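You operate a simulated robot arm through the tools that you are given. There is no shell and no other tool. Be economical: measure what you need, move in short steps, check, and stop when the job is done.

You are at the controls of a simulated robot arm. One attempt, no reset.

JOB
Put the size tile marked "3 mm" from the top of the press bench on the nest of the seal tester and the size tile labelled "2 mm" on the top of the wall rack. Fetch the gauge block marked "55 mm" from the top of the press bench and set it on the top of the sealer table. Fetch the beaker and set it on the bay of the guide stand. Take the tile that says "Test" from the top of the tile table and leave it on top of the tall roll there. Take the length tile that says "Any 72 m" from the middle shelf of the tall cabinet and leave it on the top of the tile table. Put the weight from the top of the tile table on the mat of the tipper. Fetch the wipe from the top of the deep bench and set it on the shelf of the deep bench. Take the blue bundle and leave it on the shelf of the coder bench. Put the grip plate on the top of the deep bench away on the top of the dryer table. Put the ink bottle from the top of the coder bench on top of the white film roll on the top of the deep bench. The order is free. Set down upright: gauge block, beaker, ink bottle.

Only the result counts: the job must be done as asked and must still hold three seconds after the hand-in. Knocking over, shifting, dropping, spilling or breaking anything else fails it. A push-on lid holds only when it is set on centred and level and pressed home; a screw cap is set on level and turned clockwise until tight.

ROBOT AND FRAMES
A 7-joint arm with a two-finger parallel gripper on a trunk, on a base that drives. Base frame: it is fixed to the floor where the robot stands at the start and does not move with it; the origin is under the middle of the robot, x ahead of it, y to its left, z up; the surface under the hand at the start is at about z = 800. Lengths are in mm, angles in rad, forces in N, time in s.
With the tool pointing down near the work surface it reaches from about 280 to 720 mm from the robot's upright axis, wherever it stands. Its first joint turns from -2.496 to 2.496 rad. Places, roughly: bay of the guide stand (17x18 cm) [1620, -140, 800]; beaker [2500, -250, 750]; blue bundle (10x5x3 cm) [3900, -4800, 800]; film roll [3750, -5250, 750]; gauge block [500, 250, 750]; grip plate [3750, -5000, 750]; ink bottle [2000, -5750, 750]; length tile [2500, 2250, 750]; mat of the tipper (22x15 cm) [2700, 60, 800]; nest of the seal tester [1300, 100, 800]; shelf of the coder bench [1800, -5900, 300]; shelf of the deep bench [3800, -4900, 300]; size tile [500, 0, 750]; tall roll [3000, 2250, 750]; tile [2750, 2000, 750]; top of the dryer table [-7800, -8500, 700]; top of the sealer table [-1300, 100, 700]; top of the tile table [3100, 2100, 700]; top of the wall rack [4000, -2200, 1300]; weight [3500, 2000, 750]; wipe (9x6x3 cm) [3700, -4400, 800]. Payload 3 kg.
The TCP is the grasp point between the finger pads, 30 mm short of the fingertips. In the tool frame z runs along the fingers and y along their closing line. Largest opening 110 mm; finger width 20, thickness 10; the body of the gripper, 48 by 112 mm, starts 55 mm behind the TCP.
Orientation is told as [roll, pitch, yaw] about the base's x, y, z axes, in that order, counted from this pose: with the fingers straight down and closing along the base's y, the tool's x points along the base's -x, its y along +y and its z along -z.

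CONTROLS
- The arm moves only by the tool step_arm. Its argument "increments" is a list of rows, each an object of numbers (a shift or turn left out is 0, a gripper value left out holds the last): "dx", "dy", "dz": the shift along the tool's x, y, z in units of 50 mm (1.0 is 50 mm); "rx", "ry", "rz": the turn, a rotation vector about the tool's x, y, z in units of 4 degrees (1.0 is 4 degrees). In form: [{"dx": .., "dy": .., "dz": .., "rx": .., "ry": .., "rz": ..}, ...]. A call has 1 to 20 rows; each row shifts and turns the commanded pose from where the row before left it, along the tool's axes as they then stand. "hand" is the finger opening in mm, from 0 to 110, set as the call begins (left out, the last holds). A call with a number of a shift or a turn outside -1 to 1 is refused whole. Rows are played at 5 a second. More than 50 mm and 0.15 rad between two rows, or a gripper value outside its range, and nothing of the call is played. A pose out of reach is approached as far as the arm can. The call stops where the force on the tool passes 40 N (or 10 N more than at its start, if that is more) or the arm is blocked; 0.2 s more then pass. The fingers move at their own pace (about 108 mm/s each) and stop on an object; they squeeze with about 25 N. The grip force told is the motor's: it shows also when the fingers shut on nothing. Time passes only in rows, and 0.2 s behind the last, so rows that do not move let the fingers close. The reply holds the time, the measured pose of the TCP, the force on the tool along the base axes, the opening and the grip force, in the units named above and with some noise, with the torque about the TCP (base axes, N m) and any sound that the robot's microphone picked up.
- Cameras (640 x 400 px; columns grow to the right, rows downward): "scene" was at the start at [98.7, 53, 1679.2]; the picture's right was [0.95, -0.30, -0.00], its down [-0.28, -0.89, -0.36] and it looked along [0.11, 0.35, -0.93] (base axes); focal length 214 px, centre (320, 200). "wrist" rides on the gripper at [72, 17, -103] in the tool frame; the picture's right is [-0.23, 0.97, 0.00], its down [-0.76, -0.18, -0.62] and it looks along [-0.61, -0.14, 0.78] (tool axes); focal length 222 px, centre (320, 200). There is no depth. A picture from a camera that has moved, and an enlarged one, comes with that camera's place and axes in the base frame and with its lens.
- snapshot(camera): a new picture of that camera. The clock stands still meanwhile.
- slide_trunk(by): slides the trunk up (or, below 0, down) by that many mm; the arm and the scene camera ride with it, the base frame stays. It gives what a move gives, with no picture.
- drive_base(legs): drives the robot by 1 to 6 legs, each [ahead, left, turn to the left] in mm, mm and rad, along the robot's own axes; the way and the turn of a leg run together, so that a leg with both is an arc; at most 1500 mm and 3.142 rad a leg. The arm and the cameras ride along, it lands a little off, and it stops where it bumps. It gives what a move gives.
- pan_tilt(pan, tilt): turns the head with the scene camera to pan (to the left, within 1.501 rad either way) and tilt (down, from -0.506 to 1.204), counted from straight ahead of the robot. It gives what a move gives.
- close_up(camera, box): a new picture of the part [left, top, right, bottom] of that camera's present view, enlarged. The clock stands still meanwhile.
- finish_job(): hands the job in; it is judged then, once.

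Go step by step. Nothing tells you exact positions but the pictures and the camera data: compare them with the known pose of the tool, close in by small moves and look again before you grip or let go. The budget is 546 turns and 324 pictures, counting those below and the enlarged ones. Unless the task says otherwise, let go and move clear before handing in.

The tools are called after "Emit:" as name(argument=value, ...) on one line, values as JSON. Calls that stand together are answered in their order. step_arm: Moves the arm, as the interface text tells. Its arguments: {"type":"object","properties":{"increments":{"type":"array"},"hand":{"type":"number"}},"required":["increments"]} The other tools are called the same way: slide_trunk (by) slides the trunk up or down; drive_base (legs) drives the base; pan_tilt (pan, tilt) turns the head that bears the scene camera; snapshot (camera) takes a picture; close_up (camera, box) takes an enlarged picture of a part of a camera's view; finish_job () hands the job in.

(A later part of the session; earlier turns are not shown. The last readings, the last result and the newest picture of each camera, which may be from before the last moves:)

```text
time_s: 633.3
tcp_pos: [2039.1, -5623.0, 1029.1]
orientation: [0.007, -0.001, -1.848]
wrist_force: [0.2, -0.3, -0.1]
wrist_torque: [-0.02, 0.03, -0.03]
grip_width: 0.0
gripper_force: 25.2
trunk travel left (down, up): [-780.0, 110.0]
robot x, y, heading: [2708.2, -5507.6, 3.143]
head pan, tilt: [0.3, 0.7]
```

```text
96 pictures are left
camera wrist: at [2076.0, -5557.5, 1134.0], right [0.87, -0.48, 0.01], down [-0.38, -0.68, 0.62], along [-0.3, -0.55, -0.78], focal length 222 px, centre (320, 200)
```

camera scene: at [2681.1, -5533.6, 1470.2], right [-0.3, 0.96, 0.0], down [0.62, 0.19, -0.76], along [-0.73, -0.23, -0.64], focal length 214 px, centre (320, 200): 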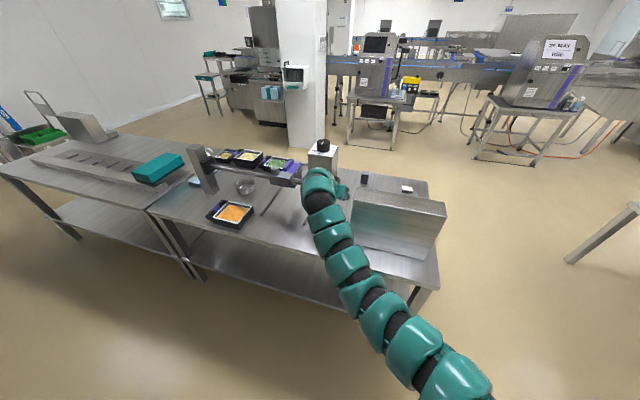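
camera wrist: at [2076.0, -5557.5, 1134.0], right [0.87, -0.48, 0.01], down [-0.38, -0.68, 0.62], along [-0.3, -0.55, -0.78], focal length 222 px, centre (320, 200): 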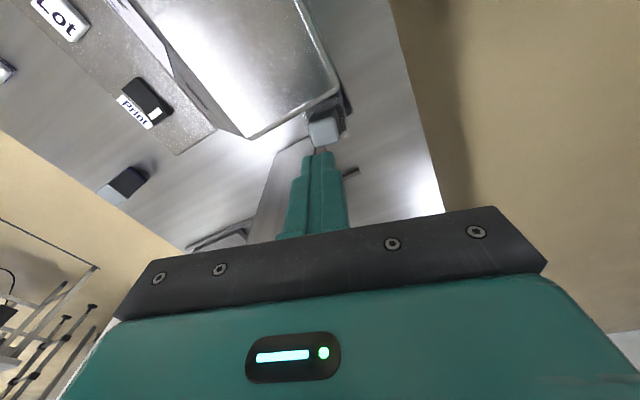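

Emit:
step_arm(increments=[{"dx": -0.59, "dy": -0.59}, {"dz": 0.9}, {"dz": 0.9}, {"dz": 0.3}, {}])

Emit:
close_up(camera="wrist", box=[240, 40, 400, 180])

```text
time_s: 634.5
tcp_pos: [2003.8, -5643.3, 923.2]
orientation: [0.007, 0.0, -1.848]
wrist_force: [-0.7, 0.2, -0.3]
wrist_torque: [0.0, -0.01, 0.0]
grip_width: 0.0
gripper_force: 24.6
trunk travel left (down, up): [-780.0, 110.0]
robot x, y, heading: [2709.3, -5508.2, 3.138]
head pan, tilt: [0.3, 0.7]
```

```text
2.86 times, centred on (320, 110) of wrist
camera zoom: at [2041.0, -5578.0, 1027.0], right [0.88, -0.48, 0.01], down [-0.38, -0.68, 0.62], along [-0.3, -0.55, -0.78], focal length 635 px, centre (320, 457)
```

zoom: 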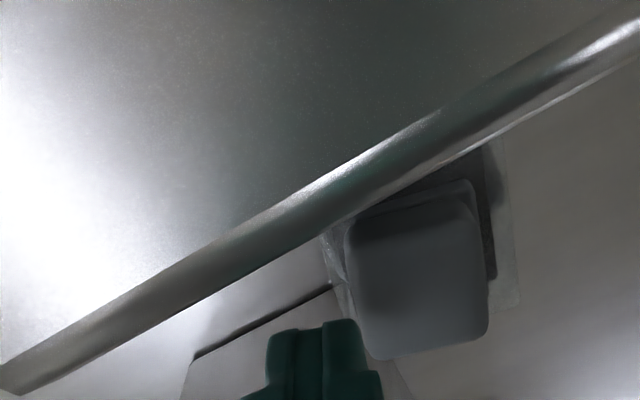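

Emit:
step_arm(increments=[{"dy": -0.14}, {"dz": 0.3}, {"dz": 0.3}, {}])

Emit:
close_up(camera="wrist", box=[240, 40, 400, 180])

```text
time_s: 635.5
tcp_pos: [2008.2, -5635.2, 896.1]
orientation: [0.007, 0.0, -1.847]
wrist_force: [-0.1, 0.0, -0.1]
wrist_torque: [0.01, -0.03, 0.0]
grip_width: 0.0
gripper_force: 25.5
out of reach, approached as far as the arm can: row 2, 3
trunk travel left (down, up): [-780.0, 110.0]
robot x, y, heading: [2708.7, -5508.5, 3.142]
head pan, tilt: [0.3, 0.7]
```

```text
2.86 times, centred on (320, 110) of wrist
camera zoom: at [2044.8, -5570.5, 1000.3], right [0.87, -0.48, 0.01], down [-0.38, -0.68, 0.62], along [-0.3, -0.55, -0.78], focal length 635 px, centre (320, 457)
```

zoom: 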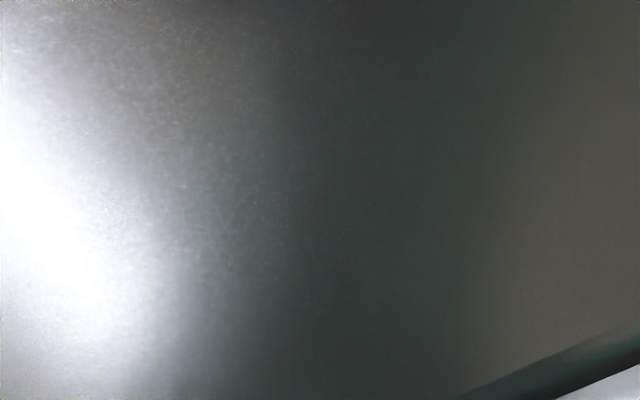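

Emit:
step_arm(increments=[{"dz": -0.9}, {"dz": -0.9}, {}])

Emit:
slide_trunk(by=-60)

```text
time_s: 636.3
tcp_pos: [2005.0, -5634.6, 987.1]
orientation: [0.006, 0.0, -1.848]
wrist_force: [0.4, 0.2, 0.6]
wrist_torque: [-0.03, 0.0, 0.0]
grip_width: 0.0
gripper_force: 25.0
trunk travel left (down, up): [-780.0, 110.0]
robot x, y, heading: [2708.0, -5510.9, 3.142]
head pan, tilt: [0.3, 0.7]
```

```text
time_s: 637.3
tcp_pos: [2004.9, -5634.6, 927.1]
orientation: [0.007, -0.001, -1.848]
wrist_force: [0.7, 0.2, -0.2]
wrist_torque: [0.01, 0.03, -0.03]
grip_width: 0.1
gripper_force: 25.0
trunk travel left (down, up): [-720.0, 170.0]
robot x, y, heading: [2705.1, -5512.1, 3.143]
head pan, tilt: [0.3, 0.7]
```

Emit:
step_arm(increments=[{"dz": -0.9}, {"dz": -0.5}, {"dy": 0.95}, {"dy": 0.95}, {}])

Emit:
drive_base(legs=[[100, 0, 0]])

Emit:
slide_trunk(by=-60)

Emit:
snapshot(camera="wrist")

```text
time_s: 638.2
tcp_pos: [2017.1, -5609.0, 988.7]
orientation: [-0.013, 0.013, -1.938]
wrist_force: [-0.3, -0.9, 0.5]
wrist_torque: [-0.03, 0.0, -0.01]
grip_width: 0.0
gripper_force: 24.8
trunk travel left (down, up): [-720.0, 170.0]
robot x, y, heading: [2706.6, -5506.7, 3.144]
head pan, tilt: [0.3, 0.7]
stopped in row 4: the force on the tool passed its limit at 60 N (the readings are from after the stop); the commanded pose is now the measured one
```

```text
time_s: 639.3
tcp_pos: [1915.4, -5610.1, 986.6]
orientation: [-0.008, 0.014, -1.935]
wrist_force: [-0.7, -1.4, 0.4]
wrist_torque: [0.02, -0.04, 0.0]
grip_width: 0.0
gripper_force: 25.6
trunk travel left (down, up): [-720.0, 170.0]
robot x, y, heading: [2601.5, -5509.6, 3.142]
head pan, tilt: [0.3, 0.7]
```

```text
time_s: 640.3
tcp_pos: [1917.2, -5609.3, 927.5]
orientation: [-0.012, 0.013, -1.934]
wrist_force: [0.7, -0.4, 0.3]
wrist_torque: [-0.02, 0.0, 0.01]
grip_width: 0.0
gripper_force: 25.1
trunk travel left (down, up): [-660.0, 230.0]
robot x, y, heading: [2602.4, -5508.4, 3.141]
head pan, tilt: [0.3, 0.7]
```

```text
93 pictures are left
camera wrist: at [1959.6, -5549.9, 1033.0], right [0.83, -0.56, -0.01], down [-0.43, -0.66, 0.61], along [-0.35, -0.5, -0.79], focal length 222 px, centre (320, 200)
```

wrist: 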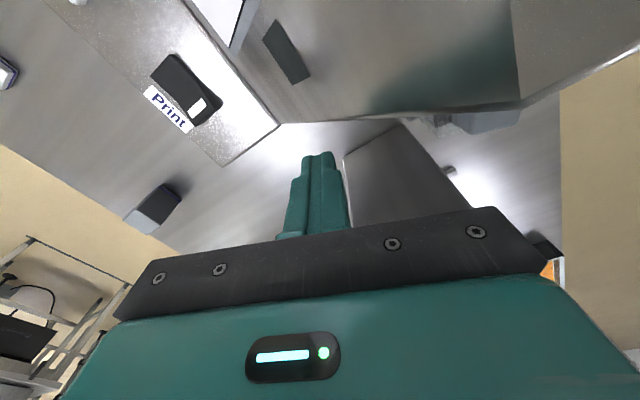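

Emit:
step_arm(increments=[{"dy": 0.9, "dx": -0.04}, {"dy": 0.88, "dx": -0.04}, {}])

Emit:
snapshot(camera="wrist")

```text
time_s: 641.1
tcp_pos: [1991.5, -5647.5, 923.5]
orientation: [-0.009, 0.016, -1.938]
wrist_force: [-1.8, 3.4, -0.7]
wrist_torque: [-0.22, -0.13, -0.05]
grip_width: 0.1
gripper_force: 25.1
out of reach, approached as far as the arm can: row 2
trunk travel left (down, up): [-660.0, 230.0]
robot x, y, heading: [2606.7, -5503.6, 3.141]
head pan, tilt: [0.3, 0.7]
```

```text
92 pictures are left
camera wrist: at [2035.3, -5588.0, 1028.7], right [0.83, -0.56, -0.01], down [-0.44, -0.66, 0.61], along [-0.35, -0.5, -0.79], focal length 222 px, centre (320, 200)
```

wrist: 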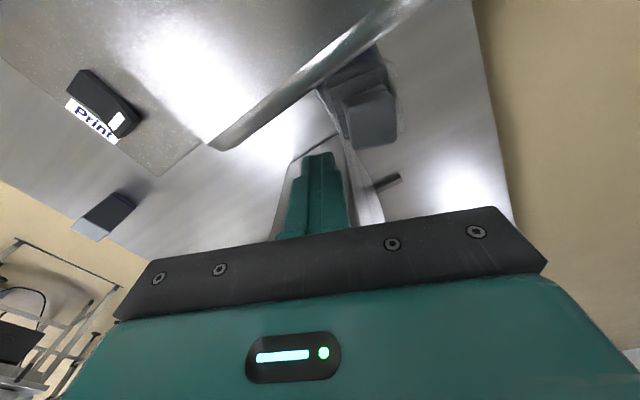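

Emit:
close_up(camera="wrist", box=[300, 40, 420, 160])

```text
3.33 times, centred on (360, 100) of wrist
camera zoom: at [2035.3, -5588.0, 1028.7], right [0.83, -0.56, -0.01], down [-0.44, -0.66, 0.61], along [-0.35, -0.5, -0.79], focal length 740 px, centre (187, 533)
```

zoom: 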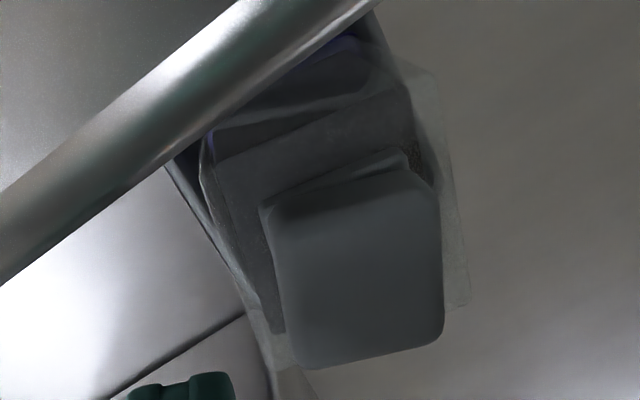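

Emit:
slide_trunk(by=150)

Emit:
drive_base(legs=[[-160, 0, 0]])

Emit:
step_arm(increments=[{"rz": 1}, {"rz": 1}, {"rz": 1}, {"rz": 1}, {"rz": 1}, {"rz": 1}, {"rz": 1}, {"rz": 1}, {"rz": 1}, {"rz": 1}, {"rz": 1}, {"rz": 1}, {"rz": 1}, {"rz": 1}, {"rz": 1}, {"rz": 1}, {"rz": 1}, {"rz": 1}, {"rz": 1}, {"rz": 1}])

Emit:
step_arm(increments=[{"rz": 0.4, "rx": 0.1, "ry": -0.23}, {"ry": -1}, {"ry": -1}, {"ry": -1}, {"ry": -1}, {"ry": -1}, {"ry": -1}, {"ry": -1}, {"ry": -1}, {"ry": -1}, {"ry": -1}, {"ry": -1}, {}], hand=80)

Emit:
snapshot(camera="wrist")

```text
time_s: 642.9
tcp_pos: [1992.0, -5649.2, 1074.7]
orientation: [-0.009, 0.015, -1.935]
wrist_force: [0.5, -0.5, 0.0]
wrist_torque: [-0.03, 0.01, 0.0]
grip_width: 0.0
gripper_force: 25.8
trunk travel left (down, up): [-810.0, 80.0]
robot x, y, heading: [2604.4, -5505.8, 3.144]
head pan, tilt: [0.3, 0.7]
```

```text
time_s: 644.3
tcp_pos: [2154.8, -5647.7, 1075.6]
orientation: [-0.009, 0.014, -1.937]
wrist_force: [0.7, 0.1, 0.8]
wrist_torque: [0.04, 0.01, -0.02]
grip_width: 0.0
gripper_force: 25.4
trunk travel left (down, up): [-810.0, 80.0]
robot x, y, heading: [2763.9, -5508.9, -3.141]
head pan, tilt: [0.3, 0.7]
```

```text
time_s: 648.5
tcp_pos: [2152.6, -5649.7, 1072.7]
orientation: [-0.016, -0.007, 2.951]
wrist_force: [-0.2, -0.4, 0.3]
wrist_torque: [0.0, -0.03, 0.01]
grip_width: 0.2
gripper_force: 25.0
trunk travel left (down, up): [-810.0, 80.0]
robot x, y, heading: [2766.3, -5508.2, -3.143]
head pan, tilt: [0.3, 0.7]
```

```text
time_s: 651.3
tcp_pos: [2150.7, -5650.2, 1072.3]
orientation: [-0.032, -0.793, 2.946]
wrist_force: [0.6, 0.4, -0.1]
wrist_torque: [0.01, -0.02, 0.02]
grip_width: 80.1
gripper_force: 0.0
out of reach, approached as far as the arm can: row 2
trunk travel left (down, up): [-810.0, 80.0]
robot x, y, heading: [2766.7, -5506.5, 3.14]
head pan, tilt: [0.3, 0.7]
```

```text
90 pictures are left
camera wrist: at [2269.3, -5694.4, 1093.1], right [-0.37, -0.92, 0.14], down [-0.06, 0.17, 0.98], along [-0.93, 0.35, -0.11], focal length 222 px, centre (320, 200)
```

wrist: 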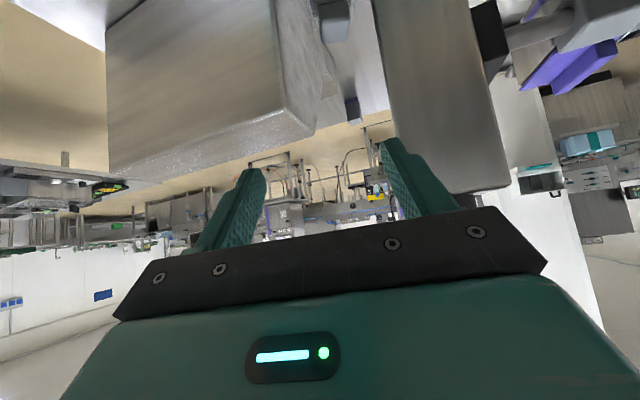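

Emit:
step_arm(increments=[{"rx": -0.4}, {"dx": -0.52, "dz": 0.53, "dy": 0.16}, {"dx": -0.52, "dz": 0.53, "dy": 0.16}, {"dx": -0.53, "dz": 0.52, "dy": 0.16}, {}], hand=72)

Emit:
slide_trunk(by=-120)

Emit:
close_up(camera="wrist", box=[200, 0, 440, 200])

```text
time_s: 652.5
tcp_pos: [2037.1, -5654.0, 1071.8]
orientation: [-0.006, -0.789, 2.946]
wrist_force: [0.0, 0.6, -0.3]
wrist_torque: [0.0, -0.03, 0.0]
grip_width: 72.1
gripper_force: 0.0
trunk travel left (down, up): [-810.0, 80.0]
robot x, y, heading: [2765.9, -5507.2, 3.143]
head pan, tilt: [0.3, 0.7]
```

```text
time_s: 654.0
tcp_pos: [2035.9, -5652.8, 950.8]
orientation: [-0.005, -0.79, 2.945]
wrist_force: [0.1, 0.4, -0.2]
wrist_torque: [0.0, -0.02, -0.02]
grip_width: 71.9
gripper_force: 0.2
trunk travel left (down, up): [-690.0, 200.0]
robot x, y, heading: [2766.8, -5508.5, -3.139]
head pan, tilt: [0.3, 0.7]
```

```text
2.00 times, centred on (320, 100) of wrist
camera zoom: at [2156.8, -5694.0, 973.2], right [-0.35, -0.92, 0.16], down [-0.06, 0.19, 0.98], along [-0.94, 0.33, -0.12], focal length 444 px, centre (320, 400)
```

zoom: 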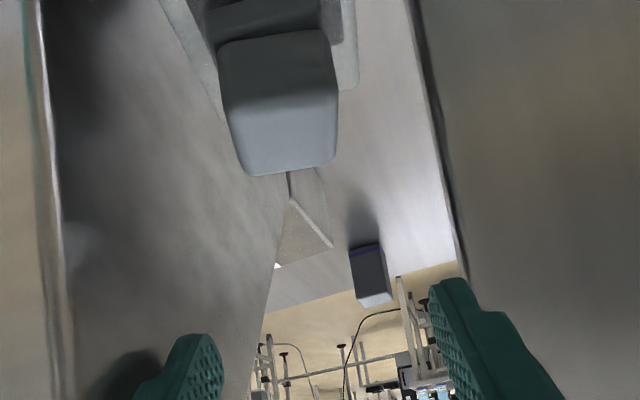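

Emit:
step_arm(increments=[{"dx": 0.45, "dz": 0.447}, {"dx": 0.45, "dz": 0.447}, {"dx": 0.45, "dz": 0.447}, {"dx": 0.42, "dz": 0.42}, {}])

Emit:
snapshot(camera="wrist")

```text
time_s: 655.2
tcp_pos: [2038.8, -5651.1, 827.1]
orientation: [-0.006, -0.79, 2.946]
wrist_force: [-0.1, -1.0, -0.4]
wrist_torque: [0.02, 0.01, 0.02]
grip_width: 71.8
gripper_force: 0.1
trunk travel left (down, up): [-690.0, 200.0]
robot x, y, heading: [2763.2, -5507.8, 3.136]
head pan, tilt: [0.3, 0.7]
```

```text
88 pictures are left
camera wrist: at [2157.9, -5693.4, 847.2], right [-0.35, -0.92, 0.16], down [-0.06, 0.19, 0.98], along [-0.94, 0.33, -0.12], focal length 222 px, centre (320, 200)
```

wrist: 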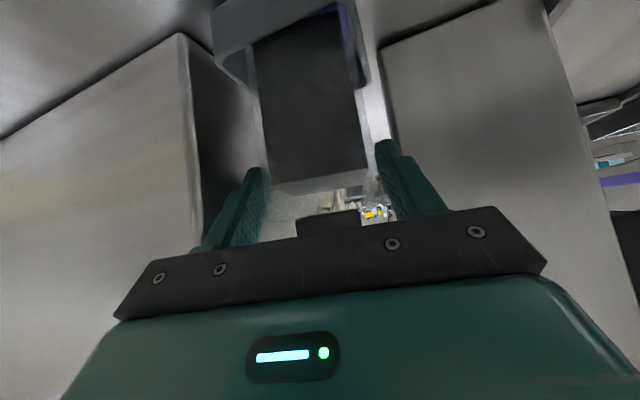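

Emit:
step_arm(increments=[{}, {}, {}, {}], hand=0)

Emit:
step_arm(increments=[{"dx": -0.1, "dz": -0.1}, {"dx": -0.2, "dz": -0.2}, {}])

Emit:
snapshot(camera="wrist")

```text
time_s: 656.2
tcp_pos: [2039.7, -5653.3, 824.5]
orientation: [-0.005, -0.79, 2.946]
wrist_force: [0.6, -1.3, -0.2]
wrist_torque: [-0.02, 0.0, -0.02]
grip_width: 55.8
gripper_force: 24.7
trunk travel left (down, up): [-690.0, 200.0]
robot x, y, heading: [2763.4, -5507.5, -3.148]
head pan, tilt: [0.3, 0.7]
```

```text
time_s: 657.0
tcp_pos: [2036.1, -5651.8, 847.5]
orientation: [-0.005, -0.791, 2.946]
wrist_force: [-0.6, -0.4, -3.5]
wrist_torque: [-0.04, -0.01, -0.02]
grip_width: 56.2
gripper_force: 24.7
trunk travel left (down, up): [-690.0, 200.0]
robot x, y, heading: [2765.8, -5507.3, 3.142]
head pan, tilt: [0.3, 0.7]
```

```text
87 pictures are left
camera wrist: at [2156.4, -5693.7, 869.4], right [-0.35, -0.92, 0.16], down [-0.06, 0.19, 0.98], along [-0.94, 0.33, -0.12], focal length 222 px, centre (320, 200)
```

wrist: 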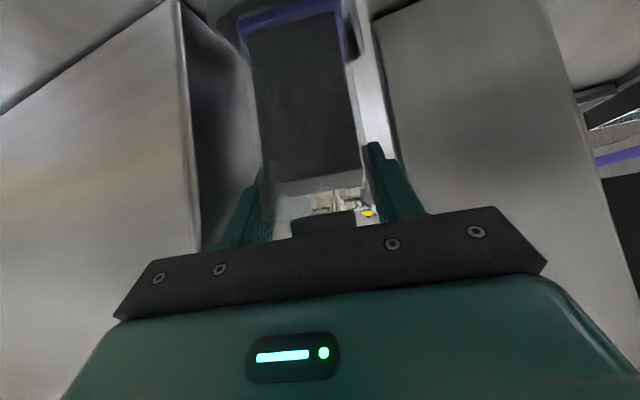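

Emit:
slide_trunk(by=190)

Emit:
close_up(camera="scene", box=[230, 130, 400, 290])

```text
time_s: 659.1
tcp_pos: [2037.0, -5650.9, 1036.8]
orientation: [-0.005, -0.79, 2.946]
wrist_force: [0.9, -0.3, -3.9]
wrist_torque: [0.0, -0.01, 0.0]
grip_width: 55.9
gripper_force: 24.8
trunk travel left (down, up): [-880.0, 10.0]
robot x, y, heading: [2765.1, -5508.3, -3.139]
head pan, tilt: [0.3, 0.7]
```

```text
2.50 times, centred on (315, 210) of scene
camera zoom: at [2605.8, -5533.6, 1770.1], right [-0.3, 0.96, 0.0], down [0.62, 0.19, -0.76], along [-0.73, -0.23, -0.64], focal length 536 px, centre (332, 175)
```

zoom: 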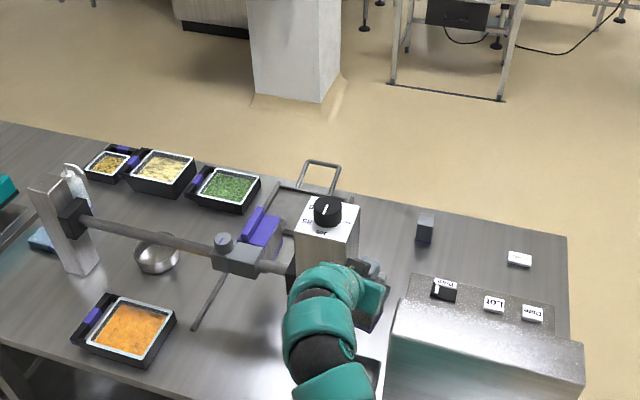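

Emit:
drive_base(legs=[[-60, 0, 0], [0, 0, -1.57], [0, 0, -1.57]])

Emit:
pan_tilt(pan=0.0, tilt=0.7)

Emit:
snapshot(camera="scene")

```text
time_s: 660.8
tcp_pos: [2089.4, -5615.3, 1047.9]
orientation: [0.042, -0.799, 2.862]
wrist_force: [0.0, -15.2, 1.5]
wrist_torque: [-1.07, 0.13, 0.35]
grip_width: 62.8
gripper_force: 25.1
trunk travel left (down, up): [-880.0, 10.0]
robot x, y, heading: [2826.9, -5507.8, 3.064]
head pan, tilt: [0.3, 0.7]
stopped in leg 2: the force on the tool passed its limit at 49 N (the readings are from after the stop); the commanded pose is now the measured one
```

```text
time_s: 661.6
tcp_pos: [2088.9, -5614.8, 1045.9]
orientation: [0.033, -0.802, 2.862]
wrist_force: [0.1, -23.6, 10.2]
wrist_torque: [-1.61, 0.22, 0.49]
grip_width: 63.2
gripper_force: 25.1
trunk travel left (down, up): [-880.0, 10.0]
robot x, y, heading: [2827.0, -5510.6, 3.06]
head pan, tilt: [0.0, 0.7]
```

```text
85 pictures are left
camera scene: at [2665.0, -5500.5, 1770.5], right [0.08, 1.0, 0.0], down [0.64, -0.05, -0.77], along [-0.76, 0.06, -0.64], focal length 214 px, centre (320, 200)
```

scene: 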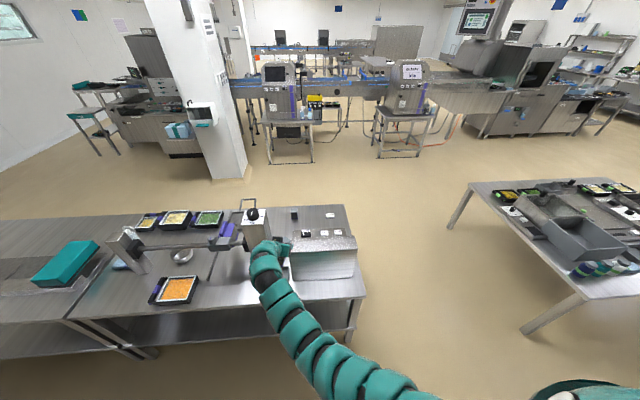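

The bottle swung against the console; I turn straight back and check it.

Emit:
drive_base(legs=[[0, 0, 0.085]])

Emit:
snapshot(camera="wrist")

Emit:
close_up(camera="scene", box=[220, 190, 380, 310])

```text
time_s: 662.5
tcp_pos: [2099.6, -5669.3, 1044.6]
orientation: [0.028, -0.798, 2.945]
wrist_force: [-0.4, -0.7, -2.6]
wrist_torque: [0.0, -0.03, -0.04]
grip_width: 55.8
gripper_force: 25.0
trunk travel left (down, up): [-880.0, 10.0]
robot x, y, heading: [2829.3, -5508.2, -3.145]
head pan, tilt: [0.0, 0.7]
```

```text
84 pictures are left
camera wrist: at [2219.5, -5708.4, 1065.7], right [-0.33, -0.93, 0.18], down [-0.05, 0.21, 0.98], along [-0.94, 0.31, -0.11], focal length 222 px, centre (320, 200)
```

wrist: 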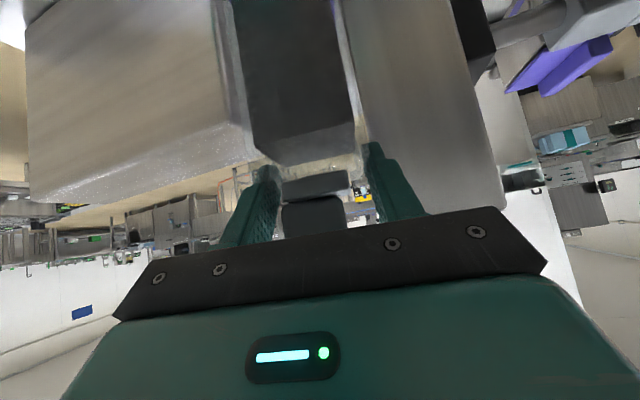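

```text
3.33 times, centred on (300, 250) of scene
camera zoom: at [2662.4, -5510.8, 1770.1], right [-0.01, 1.0, 0.0], down [0.64, 0.0, -0.76], along [-0.76, 0.0, -0.64], focal length 715 px, centre (387, 33)
```

zoom: 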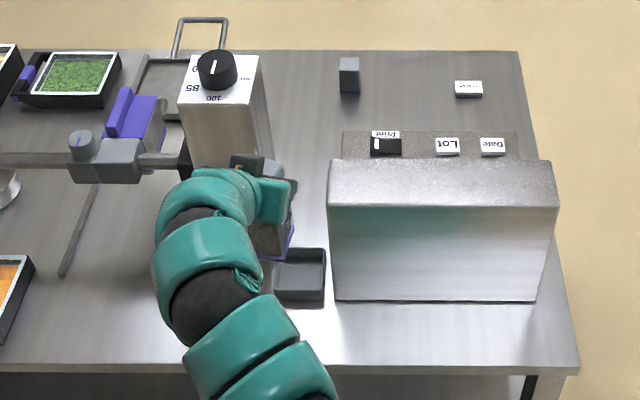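

Emit:
drive_base(legs=[[-135, 0, 0]])

Emit:
step_arm(increments=[{"rx": 0.4}, {"dx": -0.5, "dz": -0.5}, {"dx": -0.5, "dz": -0.5}, {}])

Emit:
drive_base(legs=[[0, 0, -1.57], [0, 300, 0], [0, 0, -1.565]])

Emit:
pan_tilt(pan=0.0, tilt=0.7)

Emit:
snapshot(camera="scene")

Emit:
snapshot(camera="wrist")

```text
time_s: 663.8
tcp_pos: [2236.2, -5668.9, 1044.8]
orientation: [0.031, -0.799, 2.947]
wrist_force: [0.2, 0.1, -3.6]
wrist_torque: [0.0, 0.0, -0.01]
grip_width: 55.9
gripper_force: 24.9
trunk travel left (down, up): [-880.0, 10.0]
robot x, y, heading: [2964.2, -5508.6, -3.133]
head pan, tilt: [0.0, 0.7]
```

```text
time_s: 664.8
tcp_pos: [2235.7, -5668.0, 1114.7]
orientation: [0.0, -0.798, 2.948]
wrist_force: [-0.5, 1.1, -3.7]
wrist_torque: [0.0, 0.01, 0.0]
grip_width: 55.7
gripper_force: 24.9
trunk travel left (down, up): [-880.0, 10.0]
robot x, y, heading: [2965.3, -5511.0, -3.137]
head pan, tilt: [0.0, 0.7]
```

```text
time_s: 674.5
tcp_pos: [3397.5, -5344.3, 1113.5]
orientation: [0.0, -0.798, -0.183]
wrist_force: [0.2, -0.8, -3.5]
wrist_torque: [-0.03, -0.03, -0.04]
grip_width: 55.8
gripper_force: 25.0
trunk travel left (down, up): [-880.0, 10.0]
robot x, y, heading: [2670.8, -5516.7, 0.011]
head pan, tilt: [0.0, 0.7]
```

```text
time_s: 675.0
tcp_pos: [3397.9, -5344.9, 1114.1]
orientation: [0.0, -0.799, -0.185]
wrist_force: [-0.3, -0.2, -3.7]
wrist_torque: [0.01, -0.01, -0.06]
grip_width: 56.2
gripper_force: 24.7
trunk travel left (down, up): [-880.0, 10.0]
robot x, y, heading: [2670.6, -5515.0, 0.017]
head pan, tilt: [0.0, 0.7]
```

```text
82 pictures are left
camera scene: at [2837.7, -5510.0, 1770.2], right [0.02, -1.0, 0.0], down [-0.64, -0.01, -0.76], along [0.76, 0.01, -0.64], focal length 214 px, centre (320, 200)
```

scene: 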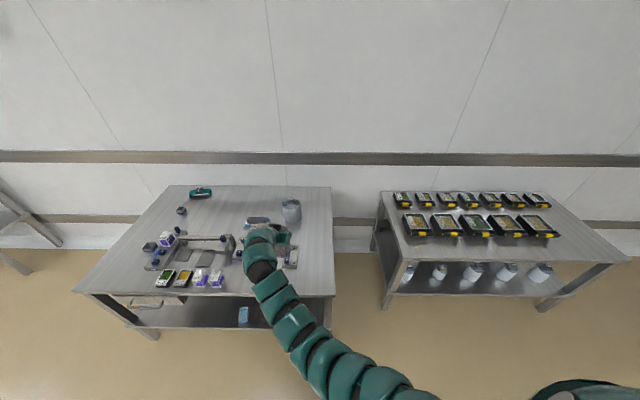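

```text
81 pictures are left
camera wrist: at [3279.4, -5305.3, 1134.8], right [0.34, 0.93, 0.16], down [0.05, -0.19, 0.98], along [0.94, -0.32, -0.11], focal length 222 px, centre (320, 200)
```

wrist: 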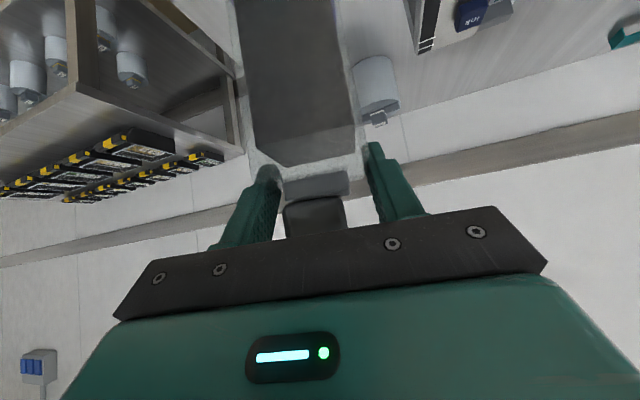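

Emit:
drive_base(legs=[[22, -10, 0]])

Emit:
slide_trunk(by=-190)

Emit:
snapshot(camera="wrist")

Emit:
close_up(camera="scene", box=[180, 180, 360, 320])

```text
time_s: 675.9
tcp_pos: [3420.0, -5355.0, 1112.8]
orientation: [0.0, -0.799, -0.185]
wrist_force: [0.4, -0.1, -4.0]
wrist_torque: [0.01, -0.01, 0.03]
grip_width: 55.8
gripper_force: 24.6
trunk travel left (down, up): [-880.0, 10.0]
robot x, y, heading: [2689.8, -5520.5, 0.02]
head pan, tilt: [0.0, 0.7]
```

```text
time_s: 677.9
tcp_pos: [3419.7, -5355.8, 923.7]
orientation: [0.0, -0.797, -0.185]
wrist_force: [0.5, 0.8, -4.1]
wrist_torque: [0.01, -0.04, -0.01]
grip_width: 55.7
gripper_force: 25.0
trunk travel left (down, up): [-690.0, 200.0]
robot x, y, heading: [2693.7, -5520.5, 0.017]
head pan, tilt: [0.0, 0.7]
```

```text
80 pictures are left
camera wrist: at [3301.5, -5314.9, 945.0], right [0.34, 0.93, 0.16], down [0.05, -0.19, 0.98], along [0.94, -0.32, -0.11], focal length 222 px, centre (320, 200)
```

wrist: 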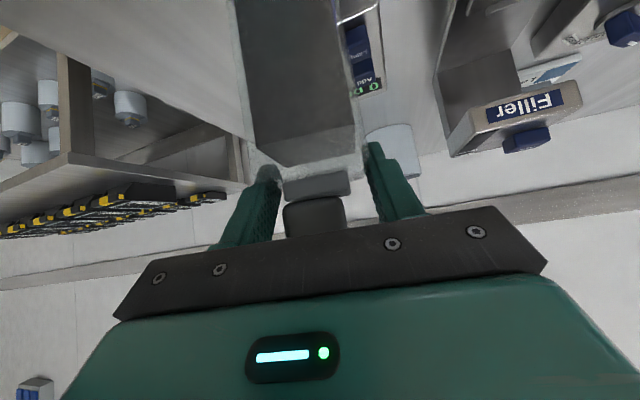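

```text
2.86 times, centred on (270, 250) of scene
camera zoom: at [2859.8, -5519.6, 1580.2], right [0.02, -1.0, 0.0], down [-0.64, -0.01, -0.76], along [0.76, 0.01, -0.64], focal length 613 px, centre (463, 57)
```

zoom: 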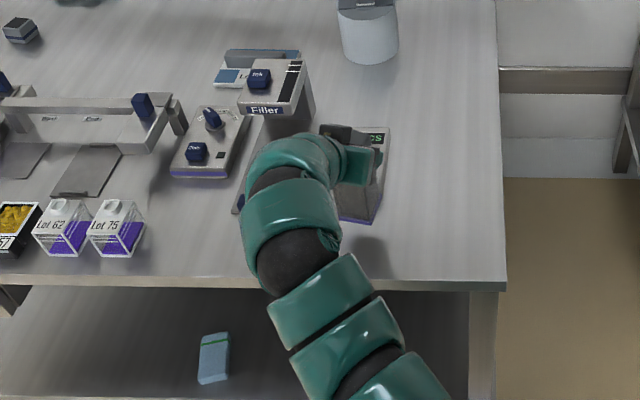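

Emit:
drive_base(legs=[[0, -85, -0.015]])

Emit:
step_arm(increments=[{"dx": 0.28, "dz": 0.28}, {"dx": 0.15, "dz": 0.15}, {}])

Emit:
close_up(camera="scene", box=[220, 200, 340, 310])

```text
time_s: 679.0
tcp_pos: [3423.5, -5452.0, 924.5]
orientation: [0.003, -0.798, -0.204]
wrist_force: [-0.8, -0.5, -3.2]
wrist_torque: [0.01, 0.02, 0.0]
grip_width: 55.7
gripper_force: 25.0
trunk travel left (down, up): [-690.0, 200.0]
robot x, y, heading: [2696.9, -5603.9, -0.001]
head pan, tilt: [0.0, 0.7]
```

```text
time_s: 679.8
tcp_pos: [3424.7, -5452.8, 892.2]
orientation: [-0.001, -0.797, -0.201]
wrist_force: [0.3, -0.8, -3.6]
wrist_torque: [-0.01, -0.02, -0.03]
grip_width: 55.7
gripper_force: 25.1
trunk travel left (down, up): [-690.0, 200.0]
robot x, y, heading: [2694.0, -5606.3, -0.002]
head pan, tilt: [0.0, 0.7]
```

```text
3.64 times, centred on (280, 255) of scene
camera zoom: at [2860.5, -5606.9, 1580.2], right [0.0, -1.0, 0.0], down [-0.64, 0.0, -0.76], along [0.76, 0.0, -0.64], focal length 780 px, centre (466, 0)
```

zoom: 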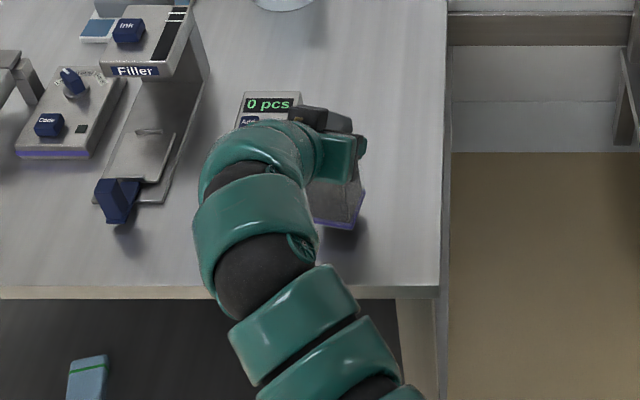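

Emit:
step_arm(increments=[{"dx": 0.06, "dz": 0.06}, {"dx": 0.06, "dz": 0.06}, {"dx": 0.04, "dz": 0.04}, {}])

Emit:
step_arm(increments=[{"dx": 0.04, "dz": 0.04}, {"dx": 0.04, "dz": 0.04}, {}])

```text
time_s: 680.8
tcp_pos: [3423.6, -5451.1, 882.6]
orientation: [-0.001, -0.799, -0.201]
wrist_force: [-0.4, -0.2, -3.4]
wrist_torque: [0.0, 0.02, 0.04]
grip_width: 55.7
gripper_force: 25.2
trunk travel left (down, up): [-690.0, 200.0]
robot x, y, heading: [2698.8, -5605.9, -0.001]
head pan, tilt: [0.0, 0.7]
```

```text
time_s: 681.6
tcp_pos: [3424.4, -5451.1, 877.5]
orientation: [-0.002, -0.798, -0.203]
wrist_force: [-0.8, 0.3, -3.3]
wrist_torque: [0.0, -0.02, -0.02]
grip_width: 56.0
gripper_force: 25.1
trunk travel left (down, up): [-690.0, 200.0]
robot x, y, heading: [2691.3, -5609.2, 0.001]
head pan, tilt: [0.0, 0.7]
```

Emit:
step_arm(increments=[{"dx": 0.04, "dz": 0.04}, {"dx": 0.04, "dz": 0.04}, {"dx": 0.03, "dz": 0.03}, {}])

Emit:
step_arm(increments=[{"dx": 0.03, "dz": 0.03}, {"dx": 0.03, "dz": 0.03}, {}])

```text
time_s: 682.6
tcp_pos: [3424.8, -5451.0, 869.4]
orientation: [0.002, -0.8, -0.203]
wrist_force: [1.0, 0.7, 1.3]
wrist_torque: [0.17, -0.23, 0.02]
grip_width: 55.8
gripper_force: 25.5
trunk travel left (down, up): [-690.0, 200.0]
robot x, y, heading: [2695.5, -5605.0, 0.003]
head pan, tilt: [0.0, 0.7]
```

```text
time_s: 683.4
tcp_pos: [3423.8, -5451.5, 866.9]
orientation: [0.003, -0.801, -0.204]
wrist_force: [-1.4, 1.9, 18.3]
wrist_torque: [-0.15, -0.43, -0.03]
grip_width: 56.1
gripper_force: 24.9
trunk travel left (down, up): [-690.0, 200.0]
robot x, y, heading: [2692.3, -5604.4, -0.003]
head pan, tilt: [0.0, 0.7]
```

Emit:
step_arm(increments=[{}, {}, {}], hand=80)

Emit:
step_arm(increments=[{"dx": -0.3, "dz": -0.3}, {"dx": -0.6, "dz": -0.6}, {"dx": -0.6, "dz": -0.6}, {"dx": -0.6, "dz": -0.6}, {"dx": 0.5, "dz": -0.5}, {}])

Emit:
snapshot(camera="wrist")

```text
time_s: 684.2
tcp_pos: [3423.6, -5451.4, 864.5]
orientation: [-0.002, -0.796, -0.203]
wrist_force: [0.1, -0.1, 0.1]
wrist_torque: [0.04, -0.01, -0.01]
grip_width: 80.1
gripper_force: 0.0
trunk travel left (down, up): [-690.0, 200.0]
robot x, y, heading: [2695.4, -5602.7, -0.0]
head pan, tilt: [0.0, 0.7]
```

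```text
time_s: 685.6
tcp_pos: [3387.0, -5443.0, 1010.7]
orientation: [-0.003, -0.797, -0.2]
wrist_force: [0.0, 0.0, -0.6]
wrist_torque: [0.0, 0.01, 0.0]
grip_width: 80.1
gripper_force: 0.0
trunk travel left (down, up): [-690.0, 200.0]
robot x, y, heading: [2693.7, -5606.3, -0.005]
head pan, tilt: [0.0, 0.7]
```

```text
77 pictures are left
camera wrist: at [3268.9, -5401.3, 1031.8], right [0.35, 0.92, 0.16], down [0.05, -0.19, 0.98], along [0.94, -0.34, -0.11], focal length 222 px, centre (320, 200)
```

wrist: 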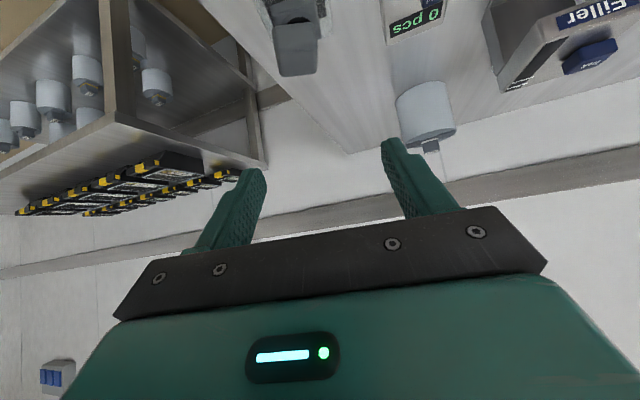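

Emit:
slide_trunk(by=80)

Emit:
step_arm(increments=[{"ry": 1}, {"ry": 1}, {"ry": 1}, {"ry": 1}, {"ry": 1}, {"ry": 1}, {"ry": 1}, {"ry": 1}, {"ry": 1}, {"ry": 1}, {"ry": 1}, {"ry": 0.4}, {}], hand=0)

Emit:
snapshot(camera="wrist")

Emit:
close_up(camera="wrist", box=[260, 60, 380, 180])

```text
time_s: 686.8
tcp_pos: [3384.7, -5443.2, 1090.9]
orientation: [0.0, -0.796, -0.204]
wrist_force: [0.9, -0.1, 1.2]
wrist_torque: [0.01, -0.01, 0.01]
grip_width: 80.1
gripper_force: 0.1
trunk travel left (down, up): [-770.0, 120.0]
robot x, y, heading: [2691.8, -5605.5, -0.006]
head pan, tilt: [0.0, 0.7]
```

```text
time_s: 689.6
tcp_pos: [3385.3, -5442.6, 1090.0]
orientation: [0.0, -0.002, -0.202]
wrist_force: [0.5, 0.2, 0.1]
wrist_torque: [0.02, 0.02, 0.03]
grip_width: 0.0
gripper_force: 24.8
trunk travel left (down, up): [-770.0, 120.0]
robot x, y, heading: [2693.3, -5602.0, 0.001]
head pan, tilt: [0.0, 0.7]
```

```text
76 pictures are left
camera wrist: at [3319.3, -5411.9, 1194.7], right [0.42, 0.91, 0.0], down [0.71, -0.33, 0.62], along [0.57, -0.26, -0.78], focal length 222 px, centre (320, 200)
```

wrist: 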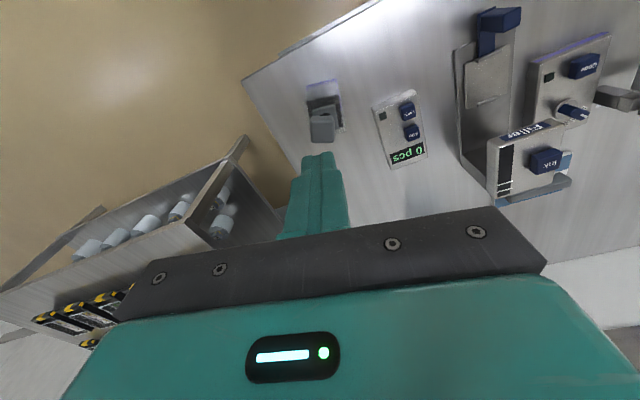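

```text
3.33 times, centred on (320, 120) of wrist
camera zoom: at [3319.3, -5411.9, 1194.7], right [0.42, 0.91, 0.0], down [0.71, -0.33, 0.62], along [0.57, -0.26, -0.78], focal length 740 px, centre (320, 467)
```

zoom: 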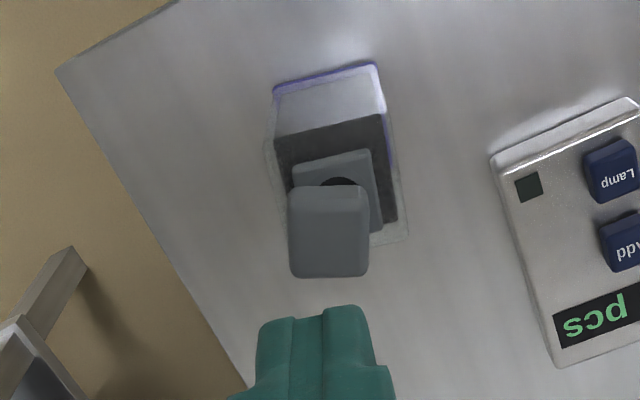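

Now it's clear: the lid sits off-centre, the opening shows. With free space here I grip the lid upright, re-centre it and press.

Emit:
step_arm(increments=[{"dx": -0.66, "dy": -0.06}, {"dz": 0.9}, {"dz": 0.9}, {"dz": 0.6}, {}], hand=60)

Emit:
close_up(camera="wrist", box=[250, 60, 390, 200])

```text
time_s: 690.8
tcp_pos: [3407.9, -5457.9, 983.8]
orientation: [0.001, -0.004, -0.203]
wrist_force: [0.0, 0.2, -0.2]
wrist_torque: [0.03, -0.02, 0.01]
grip_width: 59.9
gripper_force: 0.1
out of reach, approached as far as the arm can: row 3
trunk travel left (down, up): [-770.0, 120.0]
robot x, y, heading: [2690.8, -5609.9, 0.0]
head pan, tilt: [0.0, 0.7]
```

```text
2.86 times, centred on (320, 130) of wrist
camera zoom: at [3341.9, -5426.9, 1087.5], right [0.42, 0.91, 0.0], down [0.71, -0.33, 0.63], along [0.57, -0.26, -0.78], focal length 635 px, centre (320, 400)
```

zoom: 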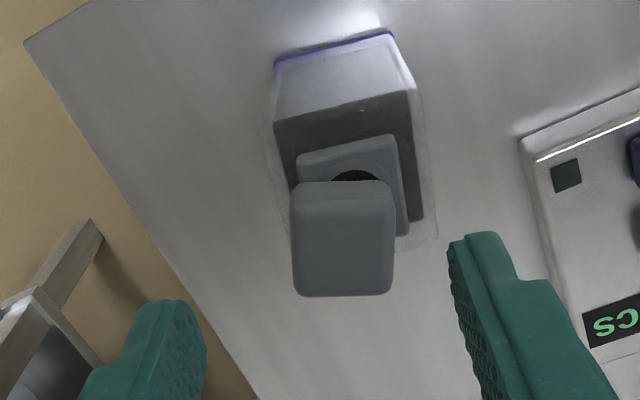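

Emit:
step_arm(increments=[{"dx": 0.6, "dy": 0.06}, {"dx": 0.6, "dy": 0.06}, {}])

Emit:
drive_base(legs=[[68, 0, 0]])

Emit:
slide_trunk(by=-30)

Emit:
close_up(camera="wrist", box=[250, 60, 390, 200])

```text
time_s: 691.6
tcp_pos: [3350.3, -5441.5, 981.7]
orientation: [-0.002, -0.001, -0.202]
wrist_force: [-0.1, 0.2, 0.0]
wrist_torque: [-0.02, 0.05, 0.0]
grip_width: 59.9
gripper_force: 0.1
trunk travel left (down, up): [-770.0, 120.0]
robot x, y, heading: [2693.5, -5609.5, 0.002]
head pan, tilt: [0.0, 0.7]
```

```text
time_s: 692.6
tcp_pos: [3420.8, -5441.6, 981.7]
orientation: [0.001, -0.002, -0.201]
wrist_force: [-0.4, -0.2, -0.5]
wrist_torque: [0.0, 0.02, 0.01]
grip_width: 59.9
gripper_force: 0.0
trunk travel left (down, up): [-770.0, 120.0]
robot x, y, heading: [2755.7, -5604.9, -0.005]
head pan, tilt: [0.0, 0.7]
```

```text
time_s: 693.4
tcp_pos: [3420.0, -5440.1, 952.5]
orientation: [0.0, -0.001, -0.203]
wrist_force: [0.2, -0.1, -0.6]
wrist_torque: [0.0, 0.0, -0.01]
grip_width: 59.8
gripper_force: 0.0
trunk travel left (down, up): [-740.0, 150.0]
robot x, y, heading: [2760.0, -5607.1, 0.001]
head pan, tilt: [0.0, 0.7]
```

```text
2.86 times, centred on (320, 130) of wrist
camera zoom: at [3352.7, -5410.5, 1057.0], right [0.42, 0.91, 0.0], down [0.71, -0.33, 0.63], along [0.57, -0.26, -0.78], focal length 635 px, centre (320, 400)
```

zoom: 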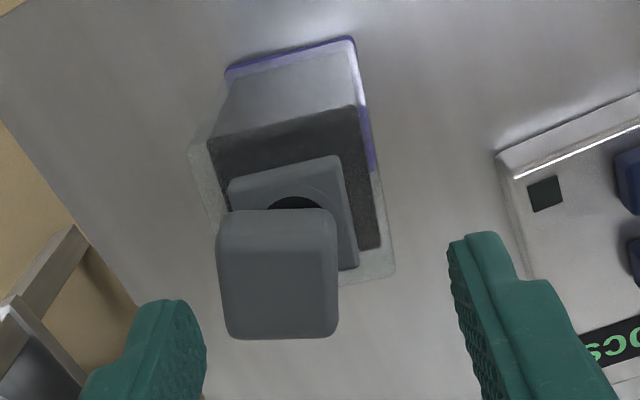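

Emit:
step_arm(increments=[{"dx": 0.08, "dy": -0.18}, {"dz": 0.3}, {}])

Emit:
close_up(camera="wrist", box=[250, 80, 390, 220])

```text
time_s: 694.1
tcp_pos: [3415.1, -5448.4, 938.1]
orientation: [-0.001, -0.003, -0.202]
wrist_force: [0.7, 0.3, -0.9]
wrist_torque: [-0.01, 0.01, 0.02]
grip_width: 60.1
gripper_force: 0.1
trunk travel left (down, up): [-740.0, 150.0]
robot x, y, heading: [2760.5, -5608.1, -0.001]
head pan, tilt: [0.0, 0.7]
```

```text
2.86 times, centred on (320, 150) of wrist
camera zoom: at [3347.2, -5417.9, 1042.3], right [0.42, 0.91, 0.0], down [0.71, -0.33, 0.63], along [0.57, -0.26, -0.78], focal length 635 px, centre (320, 343)
```

zoom: 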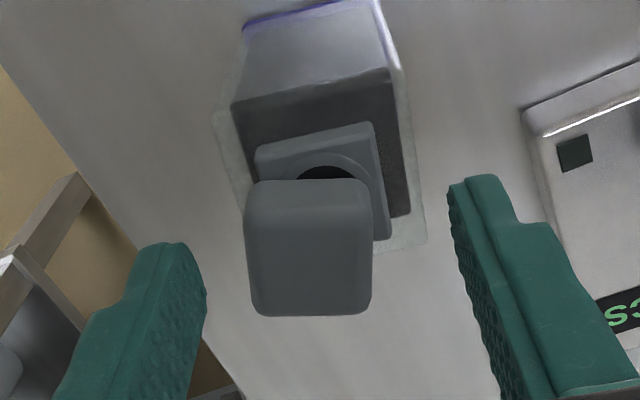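

Emit:
step_arm(increments=[{"dy": -0.05, "dz": 0.05}, {}])

Emit:
step_arm(increments=[{}, {}, {}], hand=20)

Emit:
close_up(camera="wrist", box=[250, 80, 390, 220])

```text
time_s: 694.8
tcp_pos: [3413.7, -5450.9, 935.7]
orientation: [0.0, -0.001, -0.203]
wrist_force: [-0.3, 0.8, 0.5]
wrist_torque: [-0.03, 0.02, 0.02]
grip_width: 59.9
gripper_force: 0.0
trunk travel left (down, up): [-740.0, 150.0]
robot x, y, heading: [2759.4, -5606.2, 0.0]
head pan, tilt: [0.0, 0.7]
```

```text
time_s: 695.5
tcp_pos: [3413.5, -5451.3, 935.4]
orientation: [0.0, -0.002, -0.203]
wrist_force: [0.5, 1.0, 0.2]
wrist_torque: [-0.02, 0.05, -0.03]
grip_width: 20.2
gripper_force: 0.1
trunk travel left (down, up): [-740.0, 150.0]
robot x, y, heading: [2762.8, -5608.9, 0.005]
head pan, tilt: [0.0, 0.7]
```

```text
2.86 times, centred on (320, 150) of wrist
camera zoom: at [3346.6, -5419.7, 1039.4], right [0.42, 0.91, 0.0], down [0.71, -0.33, 0.62], along [0.57, -0.26, -0.78], focal length 635 px, centre (320, 343)
```

zoom: 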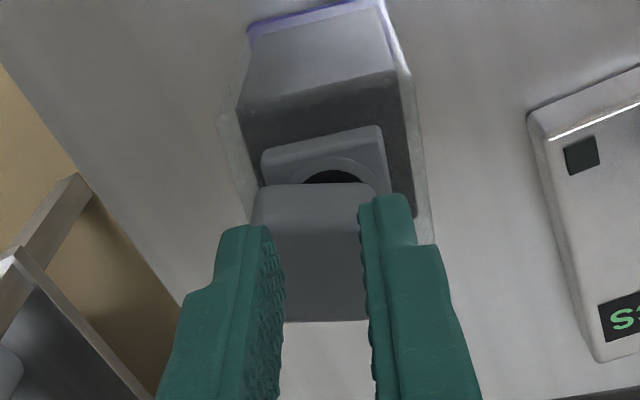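

Emit:
step_arm(increments=[{}, {}, {"dz": 0.2}, {"dz": 0.18}, {}], hand=60)

Emit:
step_arm(increments=[{}, {}, {}], hand=10)

Emit:
close_up(camera="wrist", box=[250, 80, 390, 220])

```text
time_s: 696.8
tcp_pos: [3413.8, -5451.2, 916.8]
orientation: [-0.001, -0.001, -0.202]
wrist_force: [0.4, 0.2, 0.3]
wrist_torque: [-0.01, -0.03, 0.02]
grip_width: 60.0
gripper_force: 0.1
trunk travel left (down, up): [-740.0, 150.0]
robot x, y, heading: [2758.3, -5607.4, 0.001]
head pan, tilt: [0.0, 0.7]
```

```text
time_s: 697.5
tcp_pos: [3413.6, -5452.2, 918.1]
orientation: [0.0, -0.001, -0.202]
wrist_force: [0.1, -0.5, 0.6]
wrist_torque: [-0.01, -0.04, 0.03]
grip_width: 33.9
gripper_force: 24.6
trunk travel left (down, up): [-740.0, 150.0]
robot x, y, heading: [2763.6, -5604.4, -0.003]
head pan, tilt: [0.0, 0.7]
```

```text
2.86 times, centred on (320, 150) of wrist
camera zoom: at [3347.1, -5420.2, 1020.8], right [0.42, 0.91, 0.0], down [0.71, -0.33, 0.63], along [0.57, -0.26, -0.78], focal length 635 px, centre (320, 343)
```

zoom: 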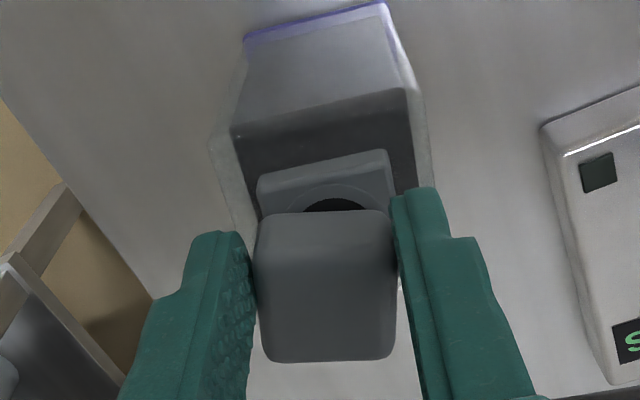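

Emit:
step_arm(increments=[{"dz": -0.3}, {"rz": -1}, {"rz": -1}, {"rz": -0.8}, {}])

Emit:
close_up(camera="wrist", box=[250, 60, 390, 220])

```text
time_s: 698.8
tcp_pos: [3413.8, -5451.5, 932.7]
orientation: [0.001, -0.002, -0.005]
wrist_force: [0.6, 0.4, 0.0]
wrist_torque: [0.0, -0.02, -0.03]
grip_width: 33.4
gripper_force: 24.6
trunk travel left (down, up): [-740.0, 150.0]
robot x, y, heading: [2761.0, -5608.8, -0.006]
head pan, tilt: [0.0, 0.7]
```

```text
2.50 times, centred on (320, 140) of wrist
camera zoom: at [3341.7, -5434.4, 1035.3], right [0.23, 0.97, 0.0], down [0.76, -0.18, 0.63], along [0.61, -0.15, -0.78], focal length 555 px, centre (320, 350)
```

zoom: 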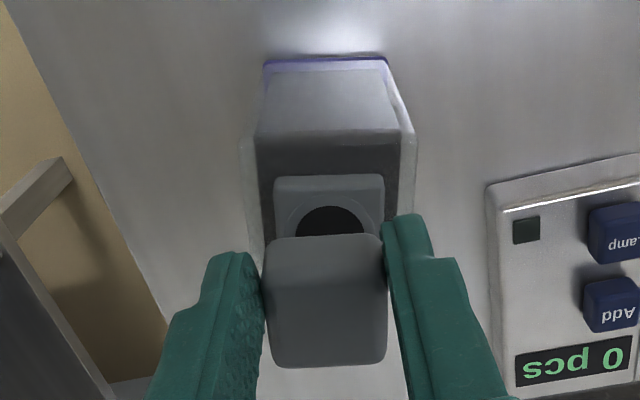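

Emit:
step_arm(increments=[{"dx": 0.15, "dy": 0.1}, {}])

Emit:
close_up(camera="wrist", box=[250, 60, 390, 220])

```text
time_s: 699.4
tcp_pos: [3405.2, -5445.5, 931.1]
orientation: [0.0, -0.001, -0.008]
wrist_force: [0.1, -0.1, -0.7]
wrist_torque: [0.0, 0.03, -0.01]
grip_width: 33.6
gripper_force: 24.6
trunk travel left (down, up): [-740.0, 150.0]
robot x, y, heading: [2763.1, -5609.6, -0.003]
head pan, tilt: [0.0, 0.7]
```

```text
2.50 times, centred on (320, 140) of wrist
camera zoom: at [3334.0, -5429.7, 1035.0], right [0.23, 0.97, 0.0], down [0.76, -0.18, 0.62], along [0.61, -0.15, -0.78], focal length 555 px, centre (320, 350)
```

zoom: 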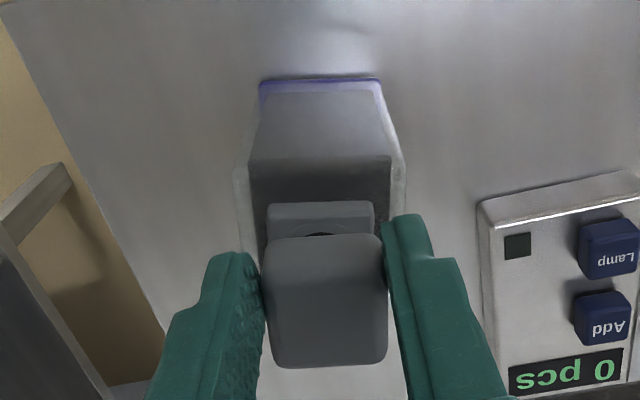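

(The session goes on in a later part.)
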